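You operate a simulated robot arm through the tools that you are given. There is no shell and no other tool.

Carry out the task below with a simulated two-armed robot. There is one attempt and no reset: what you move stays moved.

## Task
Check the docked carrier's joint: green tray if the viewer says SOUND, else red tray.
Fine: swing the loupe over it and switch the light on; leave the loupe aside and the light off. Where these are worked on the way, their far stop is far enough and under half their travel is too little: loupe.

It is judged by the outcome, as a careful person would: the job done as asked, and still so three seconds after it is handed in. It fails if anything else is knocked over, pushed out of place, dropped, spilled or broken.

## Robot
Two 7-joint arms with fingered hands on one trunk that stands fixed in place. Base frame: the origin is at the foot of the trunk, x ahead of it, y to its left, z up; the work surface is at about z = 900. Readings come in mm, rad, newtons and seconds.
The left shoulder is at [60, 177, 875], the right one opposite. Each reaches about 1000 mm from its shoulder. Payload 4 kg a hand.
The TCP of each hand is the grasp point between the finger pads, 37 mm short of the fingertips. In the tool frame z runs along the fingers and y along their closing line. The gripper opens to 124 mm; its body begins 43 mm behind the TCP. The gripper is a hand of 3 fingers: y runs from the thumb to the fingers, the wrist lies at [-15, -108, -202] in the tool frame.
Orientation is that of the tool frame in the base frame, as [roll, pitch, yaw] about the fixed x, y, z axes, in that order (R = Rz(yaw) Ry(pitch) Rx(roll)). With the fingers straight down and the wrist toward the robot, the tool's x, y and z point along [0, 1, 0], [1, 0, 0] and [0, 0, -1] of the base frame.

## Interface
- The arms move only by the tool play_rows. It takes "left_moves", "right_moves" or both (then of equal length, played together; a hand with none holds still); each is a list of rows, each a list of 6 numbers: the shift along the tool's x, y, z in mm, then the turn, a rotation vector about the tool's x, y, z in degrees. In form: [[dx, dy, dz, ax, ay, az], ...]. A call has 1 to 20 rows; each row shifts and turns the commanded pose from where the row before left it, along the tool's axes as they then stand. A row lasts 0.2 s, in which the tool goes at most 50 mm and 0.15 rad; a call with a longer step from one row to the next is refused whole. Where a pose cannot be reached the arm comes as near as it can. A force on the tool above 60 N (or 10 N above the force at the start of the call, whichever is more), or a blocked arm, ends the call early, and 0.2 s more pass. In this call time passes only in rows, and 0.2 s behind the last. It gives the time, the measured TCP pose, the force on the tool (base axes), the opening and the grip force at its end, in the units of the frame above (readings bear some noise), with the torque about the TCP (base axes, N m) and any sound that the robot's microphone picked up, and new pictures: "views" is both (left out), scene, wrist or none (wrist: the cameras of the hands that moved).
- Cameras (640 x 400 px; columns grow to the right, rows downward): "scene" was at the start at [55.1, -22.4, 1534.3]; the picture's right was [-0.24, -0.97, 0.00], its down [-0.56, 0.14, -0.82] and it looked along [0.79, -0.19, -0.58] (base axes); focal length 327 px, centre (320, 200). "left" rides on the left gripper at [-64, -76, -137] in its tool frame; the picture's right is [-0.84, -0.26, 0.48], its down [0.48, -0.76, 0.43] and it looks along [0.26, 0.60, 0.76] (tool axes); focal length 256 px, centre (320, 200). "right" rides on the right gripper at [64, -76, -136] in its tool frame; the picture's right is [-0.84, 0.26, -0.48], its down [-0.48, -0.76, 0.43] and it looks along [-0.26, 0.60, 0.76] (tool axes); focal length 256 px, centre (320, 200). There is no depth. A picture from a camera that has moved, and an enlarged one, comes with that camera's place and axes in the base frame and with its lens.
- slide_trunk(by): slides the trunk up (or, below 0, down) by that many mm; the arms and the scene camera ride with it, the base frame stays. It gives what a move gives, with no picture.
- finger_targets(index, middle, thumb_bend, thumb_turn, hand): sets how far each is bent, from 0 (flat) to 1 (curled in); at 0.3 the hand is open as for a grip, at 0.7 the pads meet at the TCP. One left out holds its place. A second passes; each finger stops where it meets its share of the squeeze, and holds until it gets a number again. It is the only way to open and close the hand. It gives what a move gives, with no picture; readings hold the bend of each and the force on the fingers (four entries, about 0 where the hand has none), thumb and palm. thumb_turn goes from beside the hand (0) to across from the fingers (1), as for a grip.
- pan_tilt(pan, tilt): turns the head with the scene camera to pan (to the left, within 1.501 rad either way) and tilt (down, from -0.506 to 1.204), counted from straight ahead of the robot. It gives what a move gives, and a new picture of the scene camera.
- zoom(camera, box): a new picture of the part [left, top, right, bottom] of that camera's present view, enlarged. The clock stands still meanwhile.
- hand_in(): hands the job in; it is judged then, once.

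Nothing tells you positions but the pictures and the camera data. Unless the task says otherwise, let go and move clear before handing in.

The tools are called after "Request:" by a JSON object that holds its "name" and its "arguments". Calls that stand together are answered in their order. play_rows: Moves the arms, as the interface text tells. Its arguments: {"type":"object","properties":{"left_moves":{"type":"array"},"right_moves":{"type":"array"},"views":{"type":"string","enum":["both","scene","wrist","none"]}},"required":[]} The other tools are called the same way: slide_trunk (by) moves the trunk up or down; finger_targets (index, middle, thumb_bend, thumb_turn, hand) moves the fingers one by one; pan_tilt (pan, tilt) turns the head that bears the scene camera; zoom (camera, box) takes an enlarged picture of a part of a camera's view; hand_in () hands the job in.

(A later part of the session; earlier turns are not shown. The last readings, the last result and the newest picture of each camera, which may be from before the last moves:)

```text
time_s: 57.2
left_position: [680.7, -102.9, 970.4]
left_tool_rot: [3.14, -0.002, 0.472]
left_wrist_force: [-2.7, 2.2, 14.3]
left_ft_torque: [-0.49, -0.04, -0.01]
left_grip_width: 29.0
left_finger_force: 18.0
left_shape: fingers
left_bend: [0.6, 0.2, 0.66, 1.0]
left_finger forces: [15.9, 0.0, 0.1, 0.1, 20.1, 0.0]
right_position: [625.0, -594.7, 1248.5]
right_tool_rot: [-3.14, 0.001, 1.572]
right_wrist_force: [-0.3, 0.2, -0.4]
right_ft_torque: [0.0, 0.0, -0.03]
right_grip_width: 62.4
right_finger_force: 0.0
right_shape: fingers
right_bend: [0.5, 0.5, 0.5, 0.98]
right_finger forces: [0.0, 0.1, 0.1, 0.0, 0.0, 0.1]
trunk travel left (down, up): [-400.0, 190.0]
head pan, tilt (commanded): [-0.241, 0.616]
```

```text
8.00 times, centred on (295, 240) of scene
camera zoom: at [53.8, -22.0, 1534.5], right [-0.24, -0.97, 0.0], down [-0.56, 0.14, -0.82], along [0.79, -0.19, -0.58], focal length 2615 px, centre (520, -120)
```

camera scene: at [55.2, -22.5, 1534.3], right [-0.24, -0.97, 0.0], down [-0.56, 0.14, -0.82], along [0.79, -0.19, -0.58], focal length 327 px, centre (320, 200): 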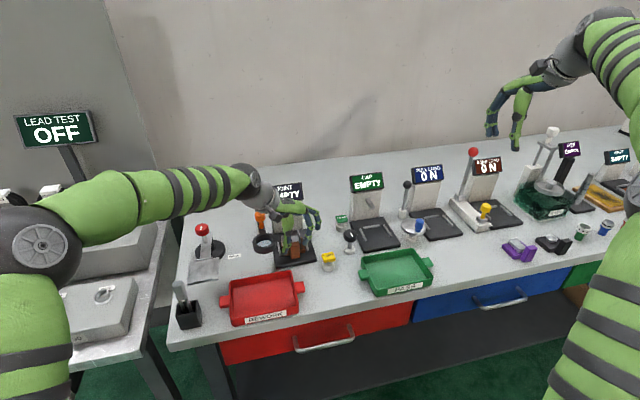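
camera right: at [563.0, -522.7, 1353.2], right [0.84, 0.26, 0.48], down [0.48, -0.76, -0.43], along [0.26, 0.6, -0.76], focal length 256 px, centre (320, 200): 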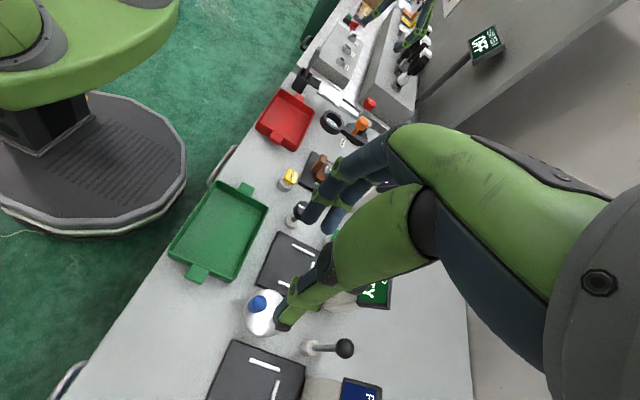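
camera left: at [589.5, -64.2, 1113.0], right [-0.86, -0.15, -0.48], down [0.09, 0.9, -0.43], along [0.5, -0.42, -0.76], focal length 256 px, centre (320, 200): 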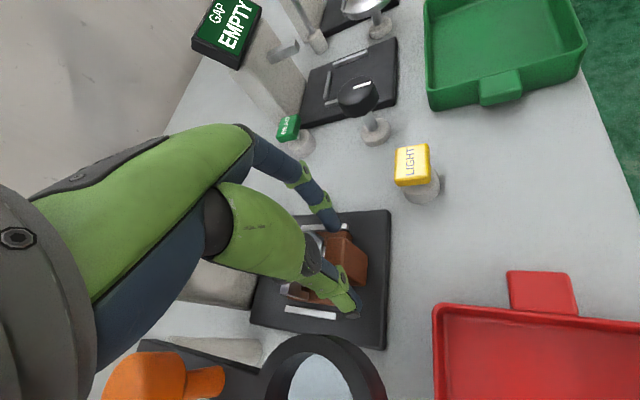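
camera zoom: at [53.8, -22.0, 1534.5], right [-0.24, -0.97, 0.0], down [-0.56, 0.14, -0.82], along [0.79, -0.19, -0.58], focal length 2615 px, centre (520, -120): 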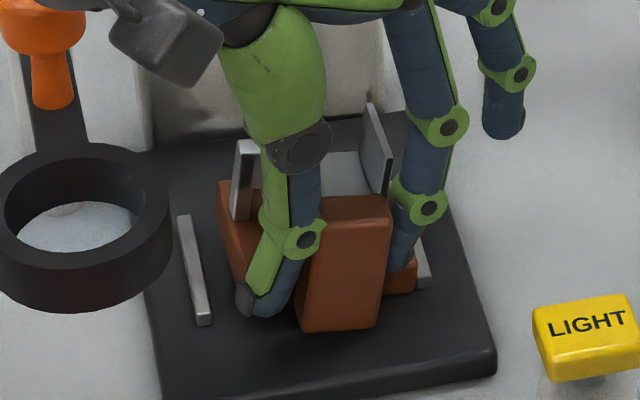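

The carrier rolled because at this width the thumb contacts high and the index tip low. I'll relax the grip to let it settle flat, then shift the hand ~13 mm toward the thumb side so both end segments stand more vertical on the block.

Request:
{"name": "finger_targets", "arguments": {"hand": "left", "index": 0.6, "thumb_bend": 0.6}}

Request:
{"name": "finger_targets", "arguments": {"hand": "left", "index": 0.47, "thumb_bend": 0.53}}

Request:
{"name": "zoom", "arguments": {"camera": "scene", "box": [265, 210, 325, 270]}}

Request:
{"name": "zoom", "arguments": {"camera": "left", "box": [270, 180, 430, 340]}}

```text
time_s: 58.2
left_position: [679.5, -102.5, 968.9]
left_tool_rot: [-3.138, 0.0, 0.472]
left_wrist_force: [-0.2, -0.6, -1.1]
left_ft_torque: [-0.05, 0.03, 0.0]
left_grip_width: 34.6
left_finger_force: 1.6
left_shape: fingers
left_bend: [0.59, 0.2, 0.6, 0.99]
left_finger forces: [1.5, 0.0, 0.0, 0.0, 1.4, 0.0]
right_position: [626.5, -595.9, 1247.2]
right_tool_rot: [-3.141, -0.001, 1.57]
right_wrist_force: [0.1, -0.2, -0.2]
right_ft_torque: [0.03, -0.02, 0.01]
right_grip_width: 62.4
right_finger_force: 0.1
right_shape: fingers
right_bend: [0.5, 0.5, 0.5, 0.98]
right_finger forces: [0.1, 0.0, 0.0, 0.0, 0.0, 0.0]
trunk travel left (down, up): [-400.0, 190.0]
head pan, tilt (commanded): [-0.241, 0.616]
```

```text
time_s: 59.2
left_position: [680.9, -102.4, 970.4]
left_tool_rot: [3.141, 0.0, 0.473]
left_wrist_force: [-0.1, -0.8, -0.4]
left_ft_torque: [0.01, -0.01, 0.0]
left_grip_width: 61.8
left_finger_force: 0.1
left_shape: fingers
left_bend: [0.47, 0.2, 0.53, 0.98]
left_finger forces: [0.0, 0.0, 0.1, 0.0, 0.1, 0.1]
right_position: [626.2, -596.4, 1247.9]
right_tool_rot: [-3.142, 0.001, 1.57]
right_wrist_force: [0.0, 0.8, 0.3]
right_ft_torque: [-0.05, -0.02, 0.0]
right_grip_width: 62.1
right_finger_force: 0.0
right_shape: fingers
right_bend: [0.5, 0.5, 0.5, 0.98]
right_finger forces: [0.1, 0.0, 0.0, 0.0, 0.0, 0.1]
trunk travel left (down, up): [-400.0, 190.0]
head pan, tilt (commanded): [-0.241, 0.616]
```

```text
6.67 times, centred on (295, 240) of scene
camera zoom: at [55.2, -22.5, 1534.3], right [-0.24, -0.97, 0.0], down [-0.56, 0.14, -0.82], along [0.79, -0.19, -0.58], focal length 2179 px, centre (487, -67)
```

zoom: 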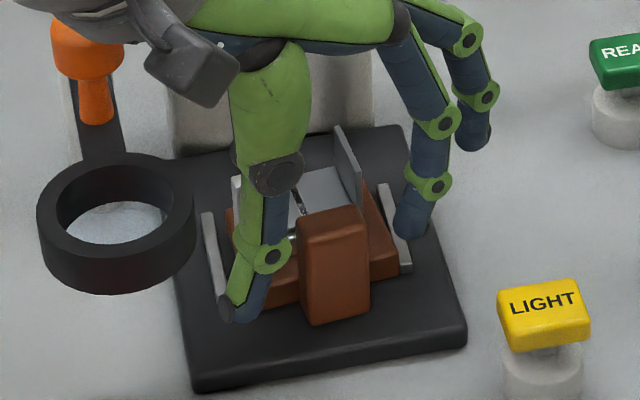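

```text
2.50 times, centred on (350, 260) of left
camera zoom: at [589.1, -64.1, 1105.1], right [-0.86, -0.15, -0.48], down [0.09, 0.9, -0.43], along [0.5, -0.42, -0.76], focal length 640 px, centre (245, 50)
```

zoom: 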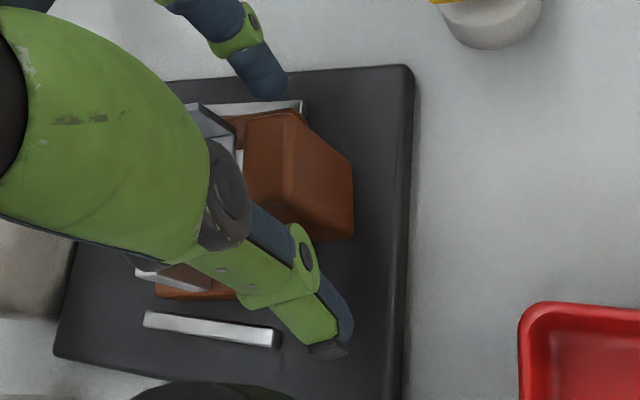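

The carrier settled flat again (block now centred near (676, −112)). I'll open the index a bit, shift the hand left in two steps, curling the thumb more in between to keep away from the loupe ring.

Request:
{"name": "finger_targets", "arguments": {"hand": "left", "index": 0.43}}

Request:
{"name": "play_rows", "arguments": {"left_moves": [[0, -4, 0, 0, 0, 0], [0, -4, 0, 0, 0, 0], [0, 0, 0, 0, 0, 0]], "views": "none"}}

Request:
{"name": "finger_targets", "arguments": {"hand": "left", "thumb_bend": 0.6}}

Request:
{"name": "zoom", "arguments": {"camera": "scene", "box": [265, 210, 325, 270]}}

```text
time_s: 60.2
left_position: [681.0, -101.9, 968.8]
left_tool_rot: [-3.14, 0.0, 0.471]
left_wrist_force: [0.4, -0.5, 0.4]
left_ft_torque: [0.0, 0.0, -0.01]
left_grip_width: 68.4
left_finger_force: 0.1
left_shape: fingers
left_bend: [0.43, 0.2, 0.53, 0.98]
left_finger forces: [0.0, 0.1, 0.1, 0.0, 0.1, 0.0]
right_position: [626.3, -597.0, 1246.7]
right_tool_rot: [3.141, 0.0, 1.571]
right_wrist_force: [-0.8, 0.0, -0.4]
right_ft_torque: [0.01, 0.0, 0.0]
right_grip_width: 62.0
right_finger_force: 0.1
right_shape: fingers
right_bend: [0.5, 0.5, 0.5, 0.98]
right_finger forces: [0.0, 0.0, 0.0, 0.1, 0.0, 0.1]
trunk travel left (down, up): [-400.0, 190.0]
head pan, tilt (commanded): [-0.241, 0.616]
```

```text
time_s: 61.0
left_position: [676.5, -95.5, 968.6]
left_tool_rot: [-3.142, -0.003, 0.471]
left_wrist_force: [0.3, -0.3, -0.1]
left_ft_torque: [-0.04, 0.0, 0.01]
left_grip_width: 68.0
left_finger_force: 0.1
left_shape: fingers
left_bend: [0.43, 0.2, 0.53, 0.98]
left_finger forces: [0.1, 0.1, 0.0, 0.0, 0.0, 0.1]
right_position: [626.6, -596.4, 1246.2]
right_tool_rot: [-3.141, 0.0, 1.573]
right_wrist_force: [0.4, -0.6, -0.1]
right_ft_torque: [0.0, -0.02, 0.01]
right_grip_width: 62.2
right_finger_force: 0.1
right_shape: fingers
right_bend: [0.5, 0.5, 0.5, 0.98]
right_finger forces: [0.0, 0.0, 0.1, 0.0, 0.0, 0.0]
trunk travel left (down, up): [-400.0, 190.0]
head pan, tilt (commanded): [-0.241, 0.616]
```

```text
time_s: 62.0
left_position: [676.7, -95.6, 968.7]
left_tool_rot: [-3.141, 0.0, 0.472]
left_wrist_force: [0.2, -0.2, -0.2]
left_ft_torque: [0.0, -0.01, -0.04]
left_grip_width: 57.1
left_finger_force: 0.0
left_shape: fingers
left_bend: [0.43, 0.2, 0.6, 0.99]
left_finger forces: [0.1, 0.1, 0.1, 0.1, 0.0, 0.0]
right_position: [625.8, -595.6, 1246.9]
right_tool_rot: [-3.141, -0.001, 1.571]
right_wrist_force: [-0.3, 0.1, 0.8]
right_ft_torque: [-0.01, 0.0, 0.02]
right_grip_width: 62.0
right_finger_force: 0.1
right_shape: fingers
right_bend: [0.5, 0.5, 0.5, 0.98]
right_finger forces: [0.1, 0.1, 0.0, 0.1, 0.1, 0.1]
trunk travel left (down, up): [-400.0, 190.0]
head pan, tilt (commanded): [-0.241, 0.616]
```

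```text
6.67 times, centred on (295, 240) of scene
camera zoom: at [55.2, -22.5, 1534.3], right [-0.24, -0.97, 0.0], down [-0.56, 0.14, -0.82], along [0.79, -0.19, -0.58], focal length 2179 px, centre (487, -67)
```

zoom: 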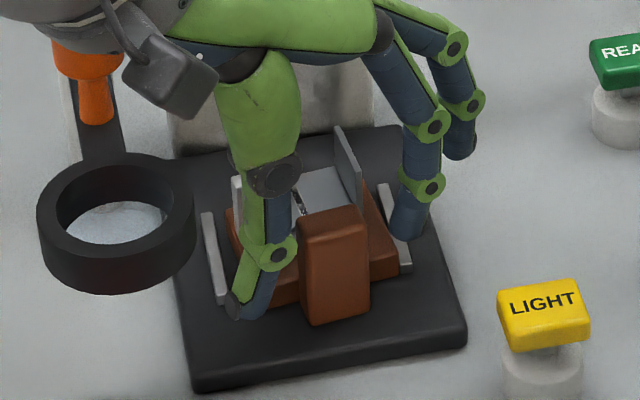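

Good: the index end segment is nearly vertical now. I'll shift another ~8 mm left and curl the thumb further.

Request:
{"name": "play_rows", "arguments": {"left_moves": [[0, -4, 0, 0, 0, 0], [0, -4, 0, 0, 0, 0], [0, 0, 0, 0, 0, 0]], "views": "none"}}

Request:
{"name": "finger_targets", "arguments": {"hand": "left", "thumb_bend": 0.67}}

Request:
{"name": "zoom", "arguments": {"camera": "scene", "box": [265, 210, 325, 270]}}

Request:
{"name": "zoom", "arguments": {"camera": "left", "box": [270, 180, 430, 340]}}

```text
time_s: 62.8
left_position: [674.1, -89.5, 967.5]
left_tool_rot: [3.141, 0.001, 0.473]
left_wrist_force: [1.5, -0.6, -0.2]
left_ft_torque: [0.02, -0.01, 0.01]
left_grip_width: 57.4
left_finger_force: 0.1
left_shape: fingers
left_bend: [0.43, 0.2, 0.6, 0.99]
left_finger forces: [0.0, 0.0, 0.1, 0.0, 0.0, 0.0]
right_position: [625.9, -597.0, 1246.0]
right_tool_rot: [-3.14, -0.001, 1.572]
right_wrist_force: [0.3, -0.8, 0.0]
right_ft_torque: [-0.03, 0.03, 0.0]
right_grip_width: 61.9
right_finger_force: 0.0
right_shape: fingers
right_bend: [0.5, 0.5, 0.5, 0.98]
right_finger forces: [0.1, 0.0, 0.0, 0.0, 0.0, 0.1]
trunk travel left (down, up): [-400.0, 190.0]
head pan, tilt (commanded): [-0.241, 0.616]
```

```text
time_s: 63.8
left_position: [672.2, -87.9, 968.5]
left_tool_rot: [3.141, 0.0, 0.471]
left_wrist_force: [0.1, 0.2, -0.6]
left_ft_torque: [0.01, 0.04, 0.0]
left_grip_width: 46.7
left_finger_force: 0.1
left_shape: fingers
left_bend: [0.43, 0.2, 0.67, 1.0]
left_finger forces: [0.0, 0.0, 0.0, 0.0, 0.1, 0.1]
right_position: [626.9, -596.4, 1247.2]
right_tool_rot: [-3.141, -0.001, 1.571]
right_wrist_force: [-0.1, 0.4, 0.2]
right_ft_torque: [-0.01, 0.0, 0.01]
right_grip_width: 62.1
right_finger_force: 0.2
right_shape: fingers
right_bend: [0.5, 0.5, 0.5, 0.98]
right_finger forces: [0.1, 0.0, 0.1, 0.0, 0.0, 0.0]
trunk travel left (down, up): [-400.0, 190.0]
head pan, tilt (commanded): [-0.241, 0.616]
```

```text
6.67 times, centred on (295, 240) of scene
camera zoom: at [55.2, -22.5, 1534.3], right [-0.24, -0.97, 0.0], down [-0.56, 0.14, -0.82], along [0.79, -0.19, -0.58], focal length 2179 px, centre (487, -67)
```

zoom: 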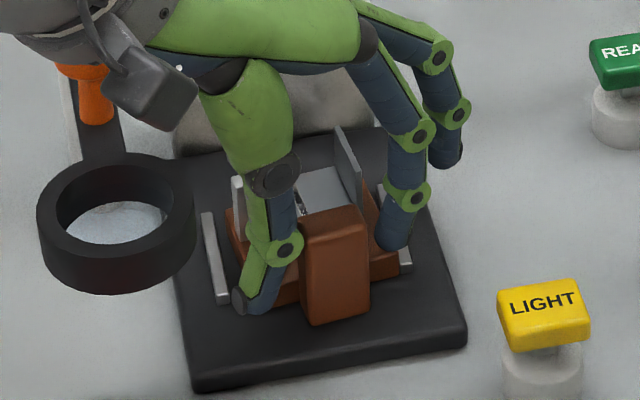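

```text
2.50 times, centred on (350, 260) of left
camera zoom: at [581.9, -50.2, 1104.5], right [-0.86, -0.15, -0.48], down [0.09, 0.9, -0.43], along [0.5, -0.42, -0.76], focal length 640 px, centre (245, 50)
```

zoom: 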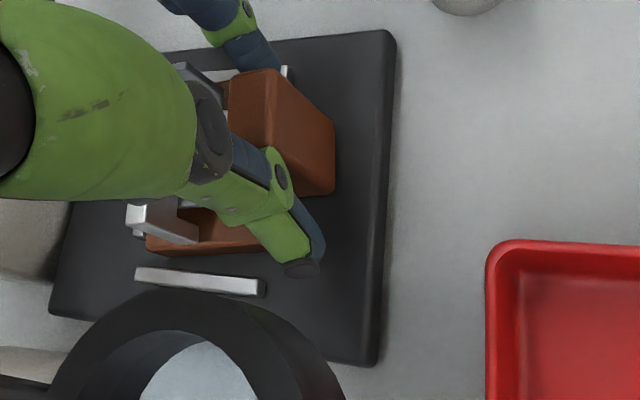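

The thumb's end segment stays flared outward and the index's leans inward, so a vertical left-hand pinch will always roll the block. A right-hand pinch tilted ~30° (wrist to the free right side) equalizes the contact heights and keeps clear of the loupe, so I'll withdraw the left hand first.

Request:
{"name": "finger_targets", "arguments": {"hand": "left", "thumb_bend": 0.6, "index": 0.43}}

Request:
{"name": "play_rows", "arguments": {"left_moves": [[0, 0, -10, 0, 0, 0], [0, 0, -25, 0, 0, 0], [0, 0, -35, 0, 0, 0], [0, 0, -40, 0, 0, 0], [0, 0, -40, 0, 0, 0], [18, -36, -20, 0, 0, 0], [20, -40, 0, 0, 0, 0], [20, -40, 0, 0, 0, 0], [20, -40, 0, 0, 0, 0], [20, -40, 0, 0, 0, 0], [0, 0, 0, 0, 0, 0]], "views": "both"}}

Request:
{"name": "zoom", "arguments": {"camera": "scene", "box": [240, 190, 340, 280]}}

```text
time_s: 64.8
left_position: [673.1, -89.2, 968.0]
left_tool_rot: [-3.141, 0.0, 0.471]
left_wrist_force: [-0.9, 0.3, -0.1]
left_ft_torque: [0.0, 0.02, 0.01]
left_grip_width: 57.2
left_finger_force: 0.1
left_shape: fingers
left_bend: [0.43, 0.2, 0.6, 0.99]
left_finger forces: [0.0, 0.0, 0.0, 0.0, 0.0, 0.0]
right_position: [626.9, -595.0, 1247.0]
right_tool_rot: [-3.141, 0.001, 1.572]
right_wrist_force: [-0.3, -0.5, -0.2]
right_ft_torque: [0.01, 0.01, -0.01]
right_grip_width: 62.4
right_finger_force: 0.1
right_shape: fingers
right_bend: [0.5, 0.5, 0.5, 0.98]
right_finger forces: [0.0, 0.0, 0.0, 0.0, 0.0, 0.0]
trunk travel left (down, up): [-400.0, 190.0]
head pan, tilt (commanded): [-0.241, 0.616]
```

```text
time_s: 67.2
left_position: [670.9, 132.0, 1139.9]
left_tool_rot: [3.141, -0.001, 0.472]
left_wrist_force: [0.6, 0.3, -0.5]
left_ft_torque: [0.04, 0.03, 0.03]
left_grip_width: 57.5
left_finger_force: 0.0
left_shape: fingers
left_bend: [0.43, 0.2, 0.6, 0.99]
left_finger forces: [0.0, 0.1, 0.0, 0.1, 0.0, 0.1]
right_position: [627.7, -595.8, 1246.8]
right_tool_rot: [-3.141, 0.0, 1.571]
right_wrist_force: [0.3, -0.6, -0.1]
right_ft_torque: [-0.01, 0.0, 0.0]
right_grip_width: 62.4
right_finger_force: 0.2
right_shape: fingers
right_bend: [0.5, 0.5, 0.5, 0.98]
right_finger forces: [0.1, 0.0, 0.0, 0.0, 0.0, 0.0]
trunk travel left (down, up): [-400.0, 190.0]
head pan, tilt (commanded): [-0.241, 0.616]
camera scene: at [55.2, -22.6, 1534.3], right [-0.24, -0.97, 0.0], down [-0.56, 0.14, -0.82], along [0.79, -0.19, -0.58], focal length 327 px, centre (320, 200)
camera left: at [579.7, 170.5, 1275.8], right [-0.86, -0.15, -0.48], down [0.09, 0.9, -0.43], along [0.5, -0.42, -0.76], focal length 256 px, centre (320, 200)
```

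scene: 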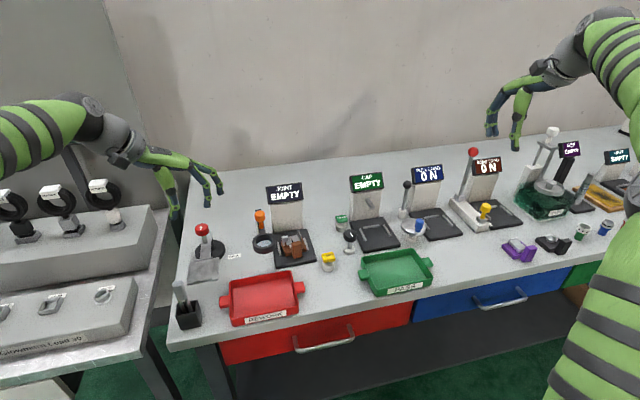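
left: 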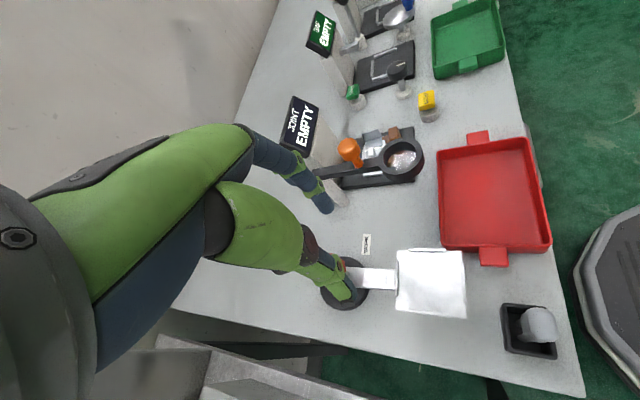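

```text
4.44 times, centred on (290, 235) of scene
camera zoom: at [55.2, -22.6, 1534.3], right [-0.24, -0.97, 0.0], down [-0.56, 0.14, -0.82], along [0.79, -0.19, -0.58], focal length 1453 px, centre (453, 44)
```

zoom: 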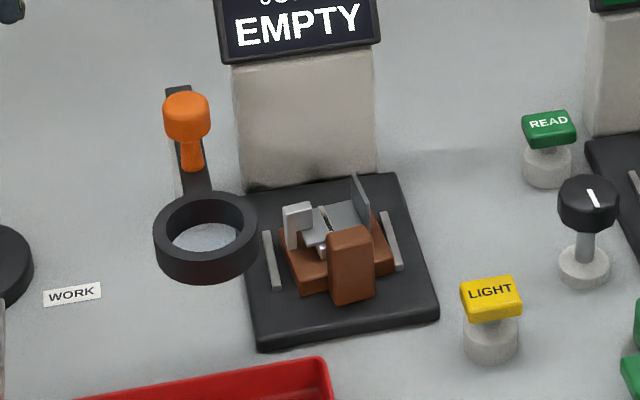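

The carrier lies flat again, block centred near (676, −112). I'll bring the right hand over, yaw it ~78° and tilt it 30° (wrist low to the right), all in free air.

Request:
{"name": "play_rows", "arguments": {"right_moves": [[44, 3, 0, 0, 0, 0], [44, 3, 0, 0, 0, 0], [44, 3, 0, 0, 0, 0], [44, 3, 0, 0, 0, 0], [44, 3, 0, 0, 0, 0], [44, 3, 0, 0, 0, 0], [0, 0, 0, 0, 0, -7.8], [0, 0, 0, 0, 0, -7.8], [0, 0, 0, 0, 0, -7.8], [0, 0, 0, 0, 0, -7.8], [0, 0, 0, 0, 0, -7.8], [0, 0, 0, 0, 0, -7.8], [0, 0, 0, 0, 0, -7.8], [0, 0, 0, 0, 0, -7.8], [0, 0, 0, 0, 0, -7.8], [0, 0, 0, 0, 0, -7.8]], "views": "none"}}

Request:
{"name": "play_rows", "arguments": {"right_moves": [[0, 0, 0, -7.5, 0, 0], [0, 0, 0, -7.5, 0, 0], [0, 0, 0, -7.5, 0, 0], [0, 0, 0, -7.5, 0, 0], [0, 0, 0, 0, 0, 0]], "views": "both"}}

```text
time_s: 70.6
left_position: [671.1, 133.3, 1138.3]
left_tool_rot: [-3.141, 0.0, 0.471]
left_wrist_force: [-0.8, 0.0, 0.3]
left_ft_torque: [0.02, -0.03, 0.02]
left_grip_width: 57.7
left_finger_force: 0.1
left_shape: fingers
left_bend: [0.43, 0.2, 0.6, 0.99]
left_finger forces: [0.1, 0.0, 0.1, 0.0, 0.0, 0.0]
right_position: [644.1, -332.4, 1246.8]
right_tool_rot: [3.141, 0.001, 2.934]
right_wrist_force: [-0.1, -0.2, 1.2]
right_ft_torque: [0.01, -0.02, -0.04]
right_grip_width: 62.2
right_finger_force: 0.0
right_shape: fingers
right_bend: [0.5, 0.5, 0.5, 0.98]
right_finger forces: [0.0, 0.0, 0.1, 0.1, 0.0, 0.0]
trunk travel left (down, up): [-400.0, 190.0]
head pan, tilt (commanded): [-0.241, 0.616]
```

```text
time_s: 71.8
left_position: [670.3, 131.7, 1139.6]
left_tool_rot: [-3.14, -0.001, 0.472]
left_wrist_force: [0.4, 0.1, -0.5]
left_ft_torque: [0.01, -0.01, 0.01]
left_grip_width: 57.6
left_finger_force: 0.0
left_shape: fingers
left_bend: [0.43, 0.2, 0.6, 0.99]
left_finger forces: [0.0, 0.0, 0.0, 0.1, 0.0, 0.0]
right_position: [645.0, -332.4, 1247.1]
right_tool_rot: [2.615, 0.002, 2.933]
right_wrist_force: [0.0, -0.2, 0.4]
right_ft_torque: [0.01, -0.01, -0.01]
right_grip_width: 62.2
right_finger_force: 0.0
right_shape: fingers
right_bend: [0.5, 0.5, 0.5, 0.98]
right_finger forces: [0.0, 0.0, 0.0, 0.0, 0.0, 0.1]
trunk travel left (down, up): [-400.0, 190.0]
head pan, tilt (commanded): [-0.241, 0.616]
camera scene: at [55.1, -22.3, 1534.3], right [-0.24, -0.97, 0.0], down [-0.56, 0.14, -0.82], along [0.79, -0.19, -0.58], focal length 327 px, centre (320, 200)
camera right: at [556.2, -450.3, 1327.4], right [0.81, -0.19, 0.55], down [0.38, -0.53, -0.76], along [0.44, 0.83, -0.36], focal length 256 px, centre (320, 200)
```

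scene: 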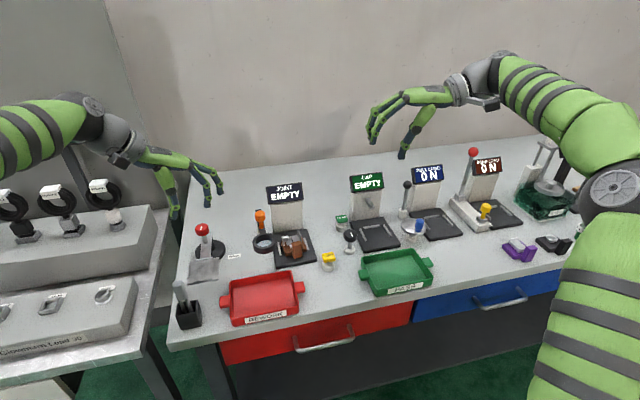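
right: 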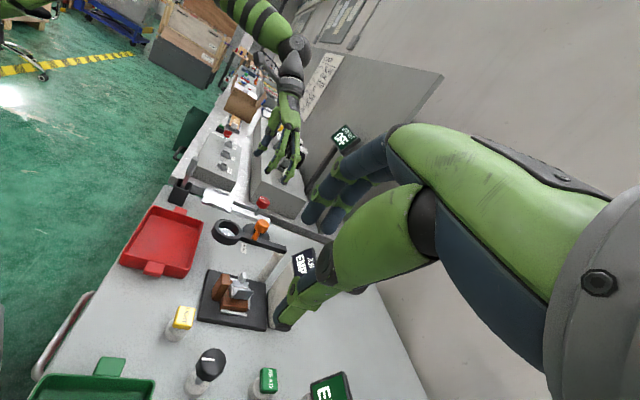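

Orientation is right. I'll open the middle finger out of the way and move to ~130 mm above the grasp pose for a check.

Request:
{"name": "finger_targets", "arguments": {"hand": "right", "index": 0.5, "middle": 0.25, "thumb_bend": 0.5}}

Request:
{"name": "play_rows", "arguments": {"right_moves": [[1.43, 16.6, 39, 0, 0, 0], [1.43, 16.6, 39, 0, 0, 0], [1.43, 16.6, 39, 0, 0, 0], [1.43, 16.6, 39, 0, 0, 0], [1.43, 16.6, 39, 0, 0, 0], [1.43, 16.6, 39, 0, 0, 0], [0, 0, 0, 0, 0, 0]], "views": "both"}}

Request:
{"name": "zoom", "arguments": {"camera": "scene", "box": [230, 150, 370, 280]}}

Request:
{"name": "zoom", "arguments": {"camera": "right", "box": [180, 160, 400, 380]}}

```text
time_s: 72.8
left_position: [670.8, 132.0, 1140.0]
left_tool_rot: [-3.141, 0.0, 0.471]
left_wrist_force: [-0.3, -0.4, -0.2]
left_ft_torque: [0.0, -0.01, 0.03]
left_grip_width: 57.6
left_finger_force: 0.0
left_shape: fingers
left_bend: [0.43, 0.2, 0.6, 0.99]
left_finger forces: [0.0, 0.0, 0.0, 0.0, 0.1, 0.1]
right_position: [644.3, -331.7, 1245.8]
right_tool_rot: [2.618, -0.001, 2.933]
right_wrist_force: [-0.1, -0.9, -0.2]
right_ft_torque: [0.01, -0.05, -0.02]
right_grip_width: 62.3
right_finger_force: 0.1
right_shape: fingers
right_bend: [0.5, 0.25, 0.5, 0.98]
right_finger forces: [0.0, 0.0, 0.0, 0.1, 0.1, 0.0]
trunk travel left (down, up): [-400.0, 190.0]
head pan, tilt (commanded): [-0.241, 0.616]
```

```text
time_s: 74.4
left_position: [671.5, 131.7, 1139.4]
left_tool_rot: [-3.141, 0.001, 0.472]
left_wrist_force: [-0.5, 0.4, 0.8]
left_ft_torque: [0.02, -0.03, -0.02]
left_grip_width: 57.4
left_finger_force: 0.0
left_shape: fingers
left_bend: [0.43, 0.2, 0.6, 0.99]
left_finger forces: [0.0, 0.0, 0.1, 0.0, 0.0, 0.0]
right_position: [678.9, -131.3, 1092.7]
right_tool_rot: [2.619, 0.001, 2.932]
right_wrist_force: [0.2, 0.1, 0.0]
right_ft_torque: [0.01, 0.01, -0.01]
right_grip_width: 62.5
right_finger_force: 0.0
right_shape: fingers
right_bend: [0.5, 0.25, 0.5, 0.98]
right_finger forces: [0.0, 0.0, 0.0, 0.0, 0.0, 0.0]
trunk travel left (down, up): [-400.0, 190.0]
head pan, tilt (commanded): [-0.241, 0.616]
camera scene: at [55.1, -22.4, 1534.4], right [-0.24, -0.97, 0.0], down [-0.56, 0.14, -0.82], along [0.79, -0.19, -0.58], focal length 327 px, centre (320, 200)
camera right: at [589.6, -249.3, 1174.0], right [0.82, -0.19, 0.55], down [0.38, -0.53, -0.76], along [0.44, 0.82, -0.36], focal length 256 px, centre (320, 200)
```

scene: 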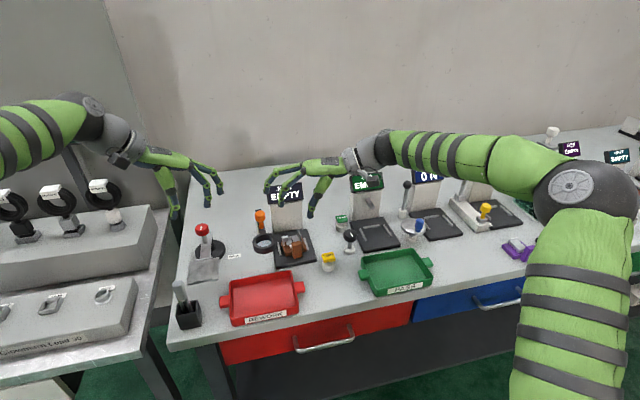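
right: 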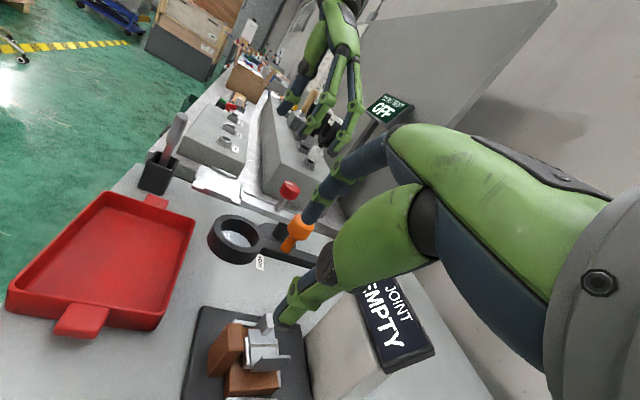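

```text
3.08 times, centred on (300, 215) of scene
camera zoom: at [55.1, -22.4, 1534.4], right [-0.24, -0.97, 0.0], down [-0.56, 0.14, -0.82], along [0.79, -0.19, -0.58], focal length 1006 px, centre (382, 154)
```

zoom: 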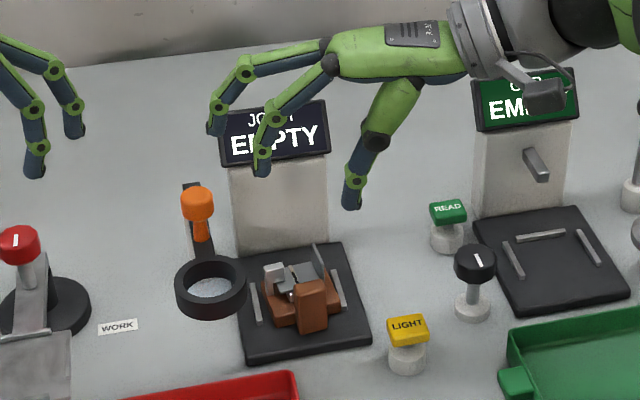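

```text
1.82 times, centred on (290, 270) of right
camera zoom: at [589.6, -249.3, 1174.0], right [0.82, -0.19, 0.55], down [0.38, -0.53, -0.76], along [0.44, 0.82, -0.36], focal length 465 px, centre (374, 73)
```

zoom: 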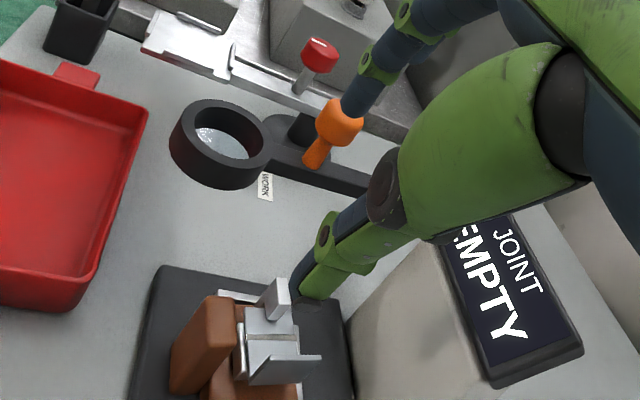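

The digits now stand vertical but the index tip ends up too high versus the thumb; a 20° tilt should equalize them. I'll reduce the tilt by 10°, bring the middle finger in slightly (to clear the loupe arm), and move to an intermediate height.

Request:
{"name": "finger_targets", "arguments": {"hand": "right", "middle": 0.36}}

Request:
{"name": "play_rows", "arguments": {"right_moves": [[0, 0, 0, 5, 0, 0], [0, 0, 0, 5, 0, 0], [0, -5.8, 20, 0, 0, 0], [0, -5.7, 25, 0, 0, 0], [0, 0, 0, 0, 0, 0]], "views": "both"}}

Request:
{"name": "zoom", "arguments": {"camera": "scene", "box": [245, 180, 345, 270]}}

Request:
{"name": "zoom", "arguments": {"camera": "right", "box": [180, 160, 400, 380]}}

Request:
{"name": "zoom", "arguments": {"camera": "left", "box": [270, 60, 450, 240]}}

```text
time_s: 75.4
left_position: [670.5, 131.4, 1139.2]
left_tool_rot: [3.141, 0.001, 0.47]
left_wrist_force: [0.4, 0.4, -0.3]
left_ft_torque: [0.01, 0.0, -0.01]
left_grip_width: 57.5
left_finger_force: 0.1
left_shape: fingers
left_bend: [0.43, 0.2, 0.6, 0.99]
left_finger forces: [0.1, 0.0, 0.0, 0.1, 0.0, 0.0]
right_position: [678.2, -130.5, 1093.3]
right_tool_rot: [2.618, 0.0, 2.933]
right_wrist_force: [-0.3, 0.7, 0.5]
right_ft_torque: [0.02, -0.01, -0.01]
right_grip_width: 62.1
right_finger_force: 0.0
right_shape: fingers
right_bend: [0.5, 0.36, 0.5, 0.98]
right_finger forces: [0.0, 0.1, 0.0, 0.0, 0.1, 0.1]
trunk travel left (down, up): [-400.0, 190.0]
head pan, tilt (commanded): [-0.241, 0.616]
```

```text
time_s: 76.6
left_position: [669.9, 131.4, 1140.6]
left_tool_rot: [-3.141, -0.002, 0.47]
left_wrist_force: [-0.4, 0.4, 0.7]
left_ft_torque: [0.01, 0.03, 0.01]
left_grip_width: 57.6
left_finger_force: 0.0
left_shape: fingers
left_bend: [0.43, 0.2, 0.6, 0.99]
left_finger forces: [0.0, 0.0, 0.0, 0.0, 0.0, 0.1]
right_position: [680.0, -127.5, 1048.2]
right_tool_rot: [2.792, 0.001, 2.933]
right_wrist_force: [0.3, -0.1, 1.0]
right_ft_torque: [-0.02, 0.01, -0.01]
right_grip_width: 62.4
right_finger_force: 0.1
right_shape: fingers
right_bend: [0.5, 0.36, 0.5, 0.98]
right_finger forces: [0.0, 0.0, 0.0, 0.0, 0.0, 0.1]
trunk travel left (down, up): [-400.0, 190.0]
head pan, tilt (commanded): [-0.241, 0.616]
camera scene: at [55.1, -22.3, 1534.4], right [-0.24, -0.97, 0.0], down [-0.56, 0.14, -0.82], along [0.79, -0.19, -0.58], focal length 327 px, centre (320, 200)
camera right: at [594.4, -229.7, 1149.7], right [0.83, -0.1, 0.54], down [0.36, -0.65, -0.67], along [0.42, 0.75, -0.51], focal length 256 px, centre (320, 200)
```

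scene: 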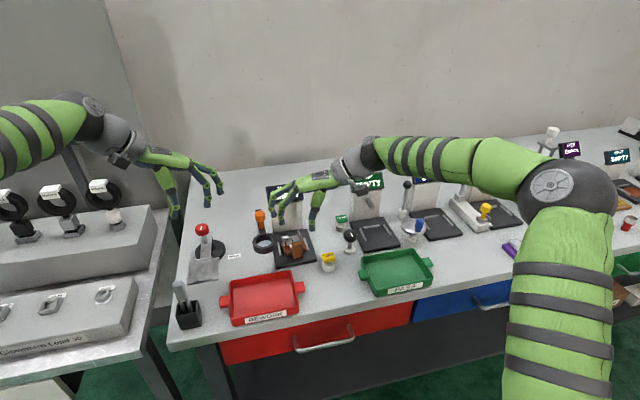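
right: 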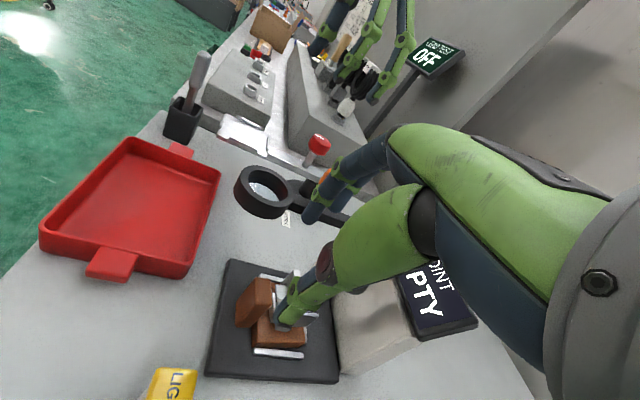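

```text
4.44 times, centred on (295, 225) of scene
camera zoom: at [55.1, -22.3, 1534.4], right [-0.24, -0.97, 0.0], down [-0.56, 0.14, -0.82], along [0.79, -0.19, -0.58], focal length 1453 px, centre (431, 89)
```

zoom: 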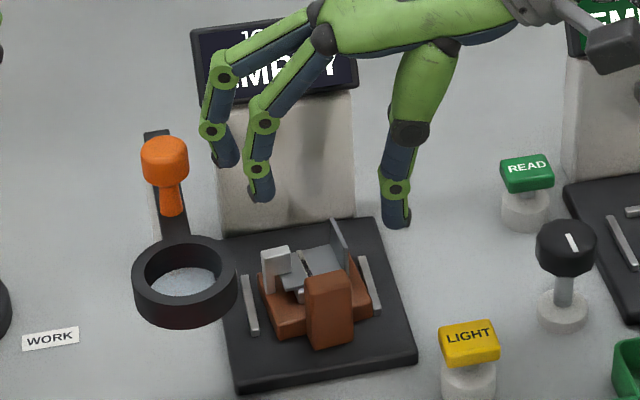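

```text
1.82 times, centred on (290, 270) of right
camera zoom: at [594.4, -229.7, 1149.7], right [0.83, -0.1, 0.54], down [0.36, -0.65, -0.67], along [0.42, 0.75, -0.51], focal length 465 px, centre (374, 73)
```

zoom: 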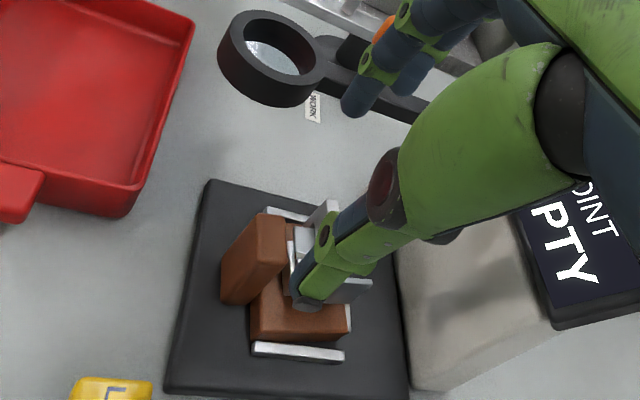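

```text
2.22 times, centred on (360, 150) of left
camera zoom: at [579.8, 170.6, 1275.8], right [-0.86, -0.15, -0.48], down [0.09, 0.9, -0.43], along [0.5, -0.42, -0.76], focal length 569 px, centre (231, 311)
```

zoom: 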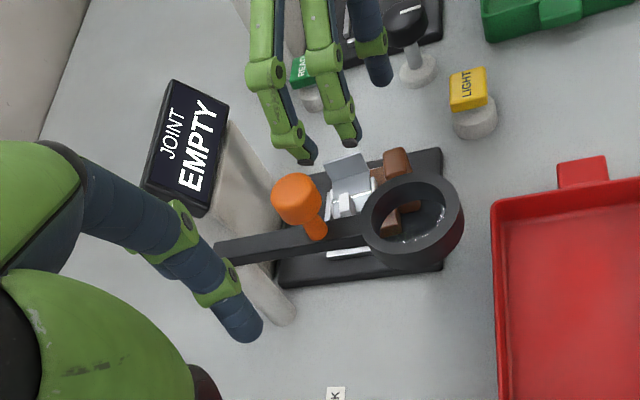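

Geometry now matches: thumb and index are vertical and straddle the block. I'll move slightly toward the robot/left and down to about z 1000, then check.

Request:
{"name": "play_rows", "arguments": {"right_moves": [[3.1, -6.9, 22.7, 0, 0, 0], [3.1, -6.9, 22.7, 0, 0, 0], [0, 0, 0, 0, 0, 0]], "views": "none"}}

Request:
{"name": "zoom", "arguments": {"camera": "scene", "box": [245, 180, 345, 270]}}

Request:
{"name": "zoom", "arguments": {"camera": "right", "box": [200, 180, 380, 360]}}

Request:
{"name": "zoom", "arguments": {"camera": "left", "box": [320, 80, 440, 200]}}

```text
time_s: 77.4
left_position: [670.4, 131.2, 1140.3]
left_tool_rot: [-3.141, -0.002, 0.471]
left_wrist_force: [-0.2, 0.7, -0.3]
left_ft_torque: [0.04, 0.01, 0.0]
left_grip_width: 57.4
left_finger_force: 0.1
left_shape: fingers
left_bend: [0.43, 0.2, 0.6, 0.99]
left_finger forces: [0.0, 0.0, 0.0, 0.0, 0.0, 0.0]
right_position: [674.6, -123.1, 999.4]
right_tool_rot: [2.792, 0.0, 2.931]
right_wrist_force: [0.2, 0.4, 0.5]
right_ft_torque: [0.01, 0.02, 0.03]
right_grip_width: 62.3
right_finger_force: 0.0
right_shape: fingers
right_bend: [0.5, 0.36, 0.5, 0.98]
right_finger forces: [0.0, 0.0, 0.0, 0.0, 0.1, 0.0]
trunk travel left (down, up): [-400.0, 190.0]
head pan, tilt (commanded): [-0.241, 0.616]
```

```text
4.44 times, centred on (295, 225) of scene
camera zoom: at [55.1, -22.3, 1534.4], right [-0.24, -0.97, 0.0], down [-0.56, 0.14, -0.82], along [0.79, -0.19, -0.58], focal length 1453 px, centre (431, 89)
```

zoom: 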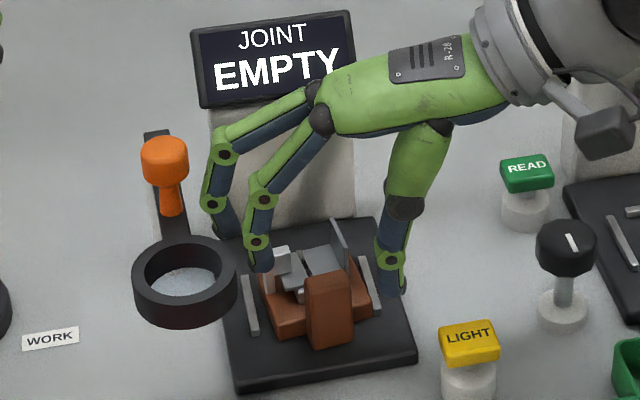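

```text
2.22 times, centred on (290, 270) of right
camera zoom: at [589.7, -225.5, 1102.7], right [0.83, -0.1, 0.54], down [0.35, -0.65, -0.67], along [0.42, 0.75, -0.51], focal length 569 px, centre (387, 44)
```

zoom: 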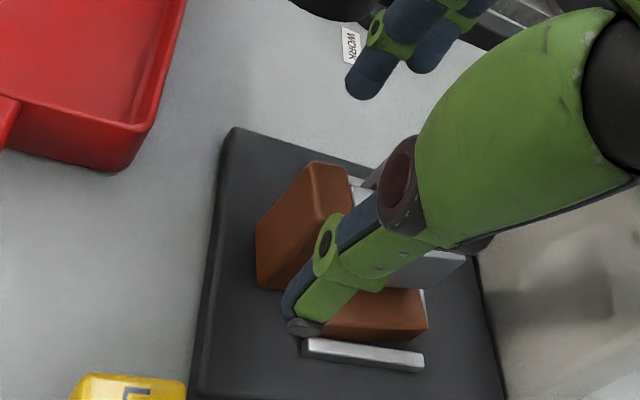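

```text
3.33 times, centred on (380, 140) of left
camera zoom: at [579.8, 170.6, 1275.8], right [-0.86, -0.15, -0.48], down [0.09, 0.9, -0.43], along [0.5, -0.42, -0.76], focal length 853 px, centre (120, 400)
```

zoom: 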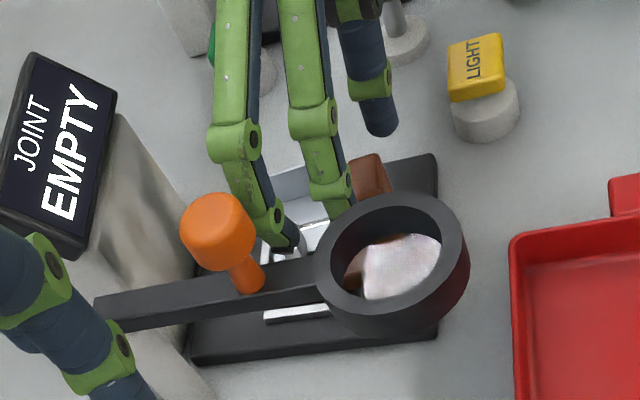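

Clearances look fine on both sides. I'll continue straight down, slowly, to about z 968.

Request:
{"name": "play_rows", "arguments": {"right_moves": [[0, -3.4, 9.4, 0, 0, 0], [0, -2.7, 7.5, 0, 0, 0], [0, -1.7, 4.7, 0, 0, 0], [0, -1.4, 3.8, 0, 0, 0], [0, 0, 0, 0, 0, 0]], "views": "none"}}

Request:
{"name": "zoom", "arguments": {"camera": "scene", "box": [255, 200, 335, 270]}}

Request:
{"name": "zoom", "arguments": {"camera": "right", "box": [200, 180, 380, 360]}}

Request:
{"name": "zoom", "arguments": {"camera": "left", "box": [320, 80, 440, 200]}}

```text
time_s: 78.6
left_position: [671.1, 132.2, 1140.7]
left_tool_rot: [3.141, 0.0, 0.47]
left_wrist_force: [0.3, 0.2, -0.1]
left_ft_torque: [-0.02, 0.0, 0.01]
left_grip_width: 57.5
left_finger_force: 0.0
left_shape: fingers
left_bend: [0.43, 0.2, 0.6, 0.99]
left_finger forces: [0.0, 0.1, 0.0, 0.0, 0.1, 0.1]
right_position: [675.6, -123.8, 972.6]
right_tool_rot: [2.792, 0.0, 2.933]
right_wrist_force: [-0.3, -0.6, 0.1]
right_ft_torque: [0.01, -0.02, -0.01]
right_grip_width: 62.3
right_finger_force: 0.1
right_shape: fingers
right_bend: [0.5, 0.36, 0.5, 0.98]
right_finger forces: [0.1, 0.1, 0.0, 0.0, 0.1, 0.1]
trunk travel left (down, up): [-400.0, 190.0]
head pan, tilt (commanded): [-0.241, 0.616]
```

```text
5.71 times, centred on (295, 235) of scene
camera zoom: at [55.2, -22.4, 1534.3], right [-0.24, -0.97, 0.0], down [-0.56, 0.14, -0.82], along [0.79, -0.19, -0.58], focal length 1868 px, centre (463, 0)
```

zoom: 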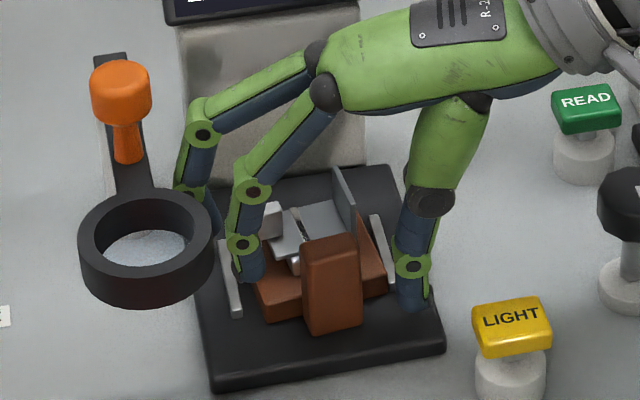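

```text
2.22 times, centred on (290, 270) of right
camera zoom: at [589.0, -225.7, 1075.8], right [0.84, -0.1, 0.54], down [0.35, -0.65, -0.67], along [0.42, 0.75, -0.51], focal length 569 px, centre (387, 44)
```

zoom: 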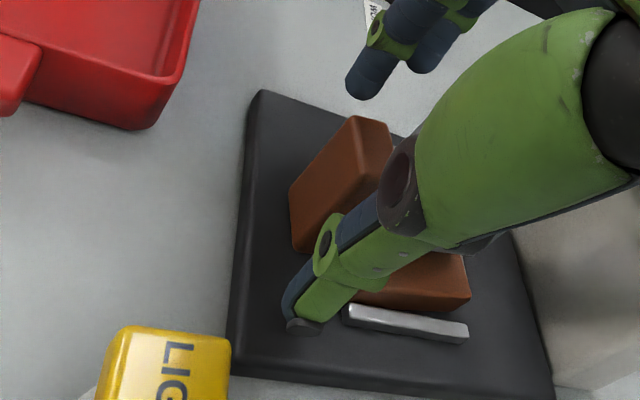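

```text
3.33 times, centred on (380, 140) of left
camera zoom: at [579.9, 170.5, 1275.7], right [-0.86, -0.15, -0.48], down [0.09, 0.9, -0.43], along [0.5, -0.42, -0.76], focal length 853 px, centre (120, 400)
```

zoom: 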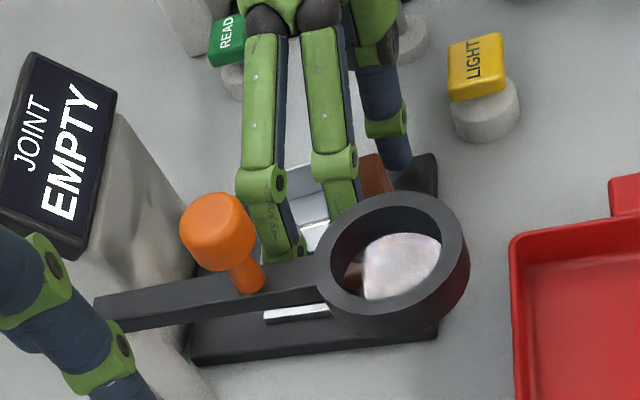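

Both digits are beside the block with ~14 mm gaps on each side. I'll lower 3 mm more and close both gradually.

Request:
{"name": "play_rows", "arguments": {"right_moves": [[0, -1.0, 2.8, 0, 0, 0], [0, 0, 0, 0, 0, 0]], "views": "none"}}

Request:
{"name": "finger_targets", "arguments": {"hand": "right", "index": 0.57, "thumb_bend": 0.57}}

Request:
{"name": "zoom", "arguments": {"camera": "scene", "box": [255, 200, 335, 270]}}

Request:
{"name": "zoom", "arguments": {"camera": "right", "box": [200, 180, 380, 360]}}

```text
time_s: 79.2
left_position: [671.4, 131.5, 1140.1]
left_tool_rot: [3.14, -0.001, 0.471]
left_wrist_force: [0.1, 0.3, -0.8]
left_ft_torque: [0.0, 0.01, -0.03]
left_grip_width: 57.3
left_finger_force: 0.2
left_shape: fingers
left_bend: [0.43, 0.2, 0.6, 0.99]
left_finger forces: [0.0, 0.1, 0.0, 0.0, 0.0, 0.1]
right_position: [674.8, -122.9, 970.4]
right_tool_rot: [2.792, 0.0, 2.933]
right_wrist_force: [0.0, 0.0, -0.3]
right_ft_torque: [0.0, 0.0, 0.0]
right_grip_width: 62.1
right_finger_force: 0.0
right_shape: fingers
right_bend: [0.5, 0.36, 0.5, 0.98]
right_finger forces: [0.0, 0.1, 0.0, 0.0, 0.0, 0.0]
trunk travel left (down, up): [-400.0, 190.0]
head pan, tilt (commanded): [-0.241, 0.616]
```

```text
time_s: 80.2
left_position: [670.7, 131.8, 1139.4]
left_tool_rot: [-3.141, 0.0, 0.471]
left_wrist_force: [0.3, 0.8, -0.1]
left_ft_torque: [-0.02, -0.01, -0.04]
left_grip_width: 57.5
left_finger_force: 0.0
left_shape: fingers
left_bend: [0.43, 0.2, 0.6, 0.99]
left_finger forces: [0.0, 0.0, 0.0, 0.1, 0.0, 0.1]
right_position: [675.2, -121.6, 969.8]
right_tool_rot: [2.791, 0.0, 2.931]
right_wrist_force: [-0.7, -0.8, 0.1]
right_ft_torque: [0.0, 0.03, -0.02]
right_grip_width: 43.5
right_finger_force: 0.1
right_shape: fingers
right_bend: [0.56, 0.36, 0.56, 0.98]
right_finger forces: [0.0, 0.1, 0.0, 0.0, 0.1, 0.0]
trunk travel left (down, up): [-400.0, 190.0]
head pan, tilt (commanded): [-0.241, 0.616]
```

```text
5.71 times, centred on (295, 235) of scene
camera zoom: at [55.2, -22.4, 1534.3], right [-0.24, -0.97, 0.0], down [-0.56, 0.14, -0.82], along [0.79, -0.19, -0.58], focal length 1868 px, centre (463, 0)
```

zoom: 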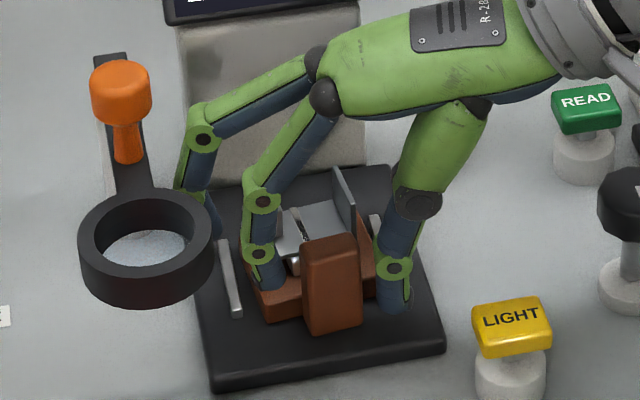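

```text
2.22 times, centred on (290, 270) of right
camera zoom: at [589.1, -225.6, 1073.1], right [0.84, -0.1, 0.54], down [0.35, -0.65, -0.67], along [0.42, 0.75, -0.51], focal length 569 px, centre (387, 44)
```

zoom: 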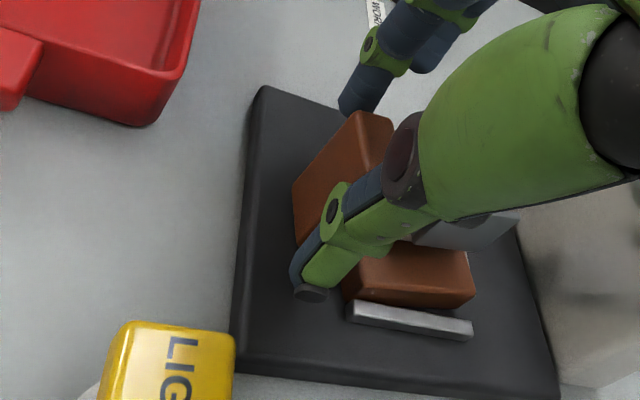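

Equal ~7 mm gaps remain on each side. I'll close further to first contact.

Request:
{"name": "finger_targets", "arguments": {"hand": "right", "index": 0.62, "thumb_bend": 0.62}}

Request:
{"name": "zoom", "arguments": {"camera": "scene", "box": [255, 200, 335, 270]}}

Request:
{"name": "zoom", "arguments": {"camera": "right", "box": [200, 180, 380, 360]}}

```text
time_s: 81.2
left_position: [671.0, 132.0, 1140.2]
left_tool_rot: [-3.141, 0.0, 0.471]
left_wrist_force: [-0.5, 0.8, 1.1]
left_ft_torque: [0.03, 0.0, 0.01]
left_grip_width: 57.8
left_finger_force: 0.0
left_shape: fingers
left_bend: [0.43, 0.2, 0.6, 0.99]
left_finger forces: [0.1, 0.0, 0.0, 0.0, 0.0, 0.0]
right_position: [674.3, -123.3, 970.2]
right_tool_rot: [2.792, -0.001, 2.932]
right_wrist_force: [-0.1, 0.5, 0.5]
right_ft_torque: [0.04, 0.02, 0.0]
right_grip_width: 28.7
right_finger_force: 1.1
right_shape: fingers
right_bend: [0.61, 0.36, 0.62, 0.98]
right_finger forces: [1.5, 0.0, 0.0, 0.0, 1.5, 0.1]
trunk travel left (down, up): [-400.0, 190.0]
head pan, tilt (commanded): [-0.241, 0.616]
```

```text
5.71 times, centred on (295, 235) of scene
camera zoom: at [55.2, -22.4, 1534.3], right [-0.24, -0.97, 0.0], down [-0.56, 0.14, -0.82], along [0.79, -0.19, -0.58], focal length 1868 px, centre (463, 0)
```

zoom: 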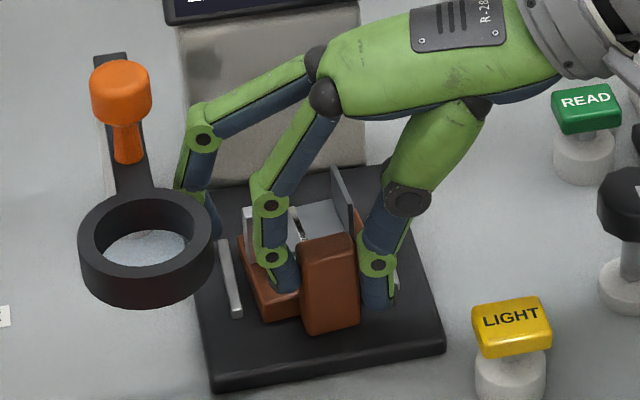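

```text
2.22 times, centred on (290, 270) of right
camera zoom: at [589.1, -225.6, 1073.1], right [0.84, -0.1, 0.54], down [0.35, -0.65, -0.67], along [0.42, 0.75, -0.51], focal length 569 px, centre (387, 44)
```

zoom: 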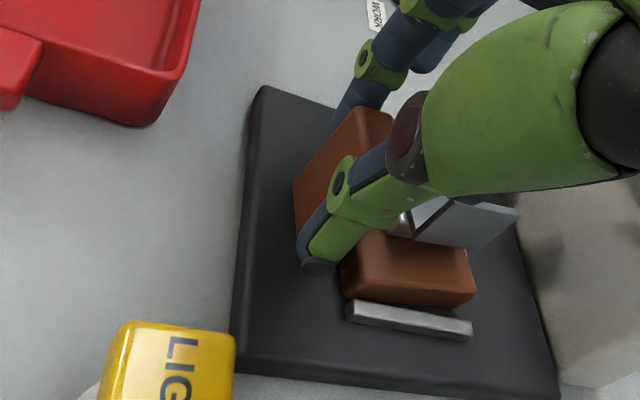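

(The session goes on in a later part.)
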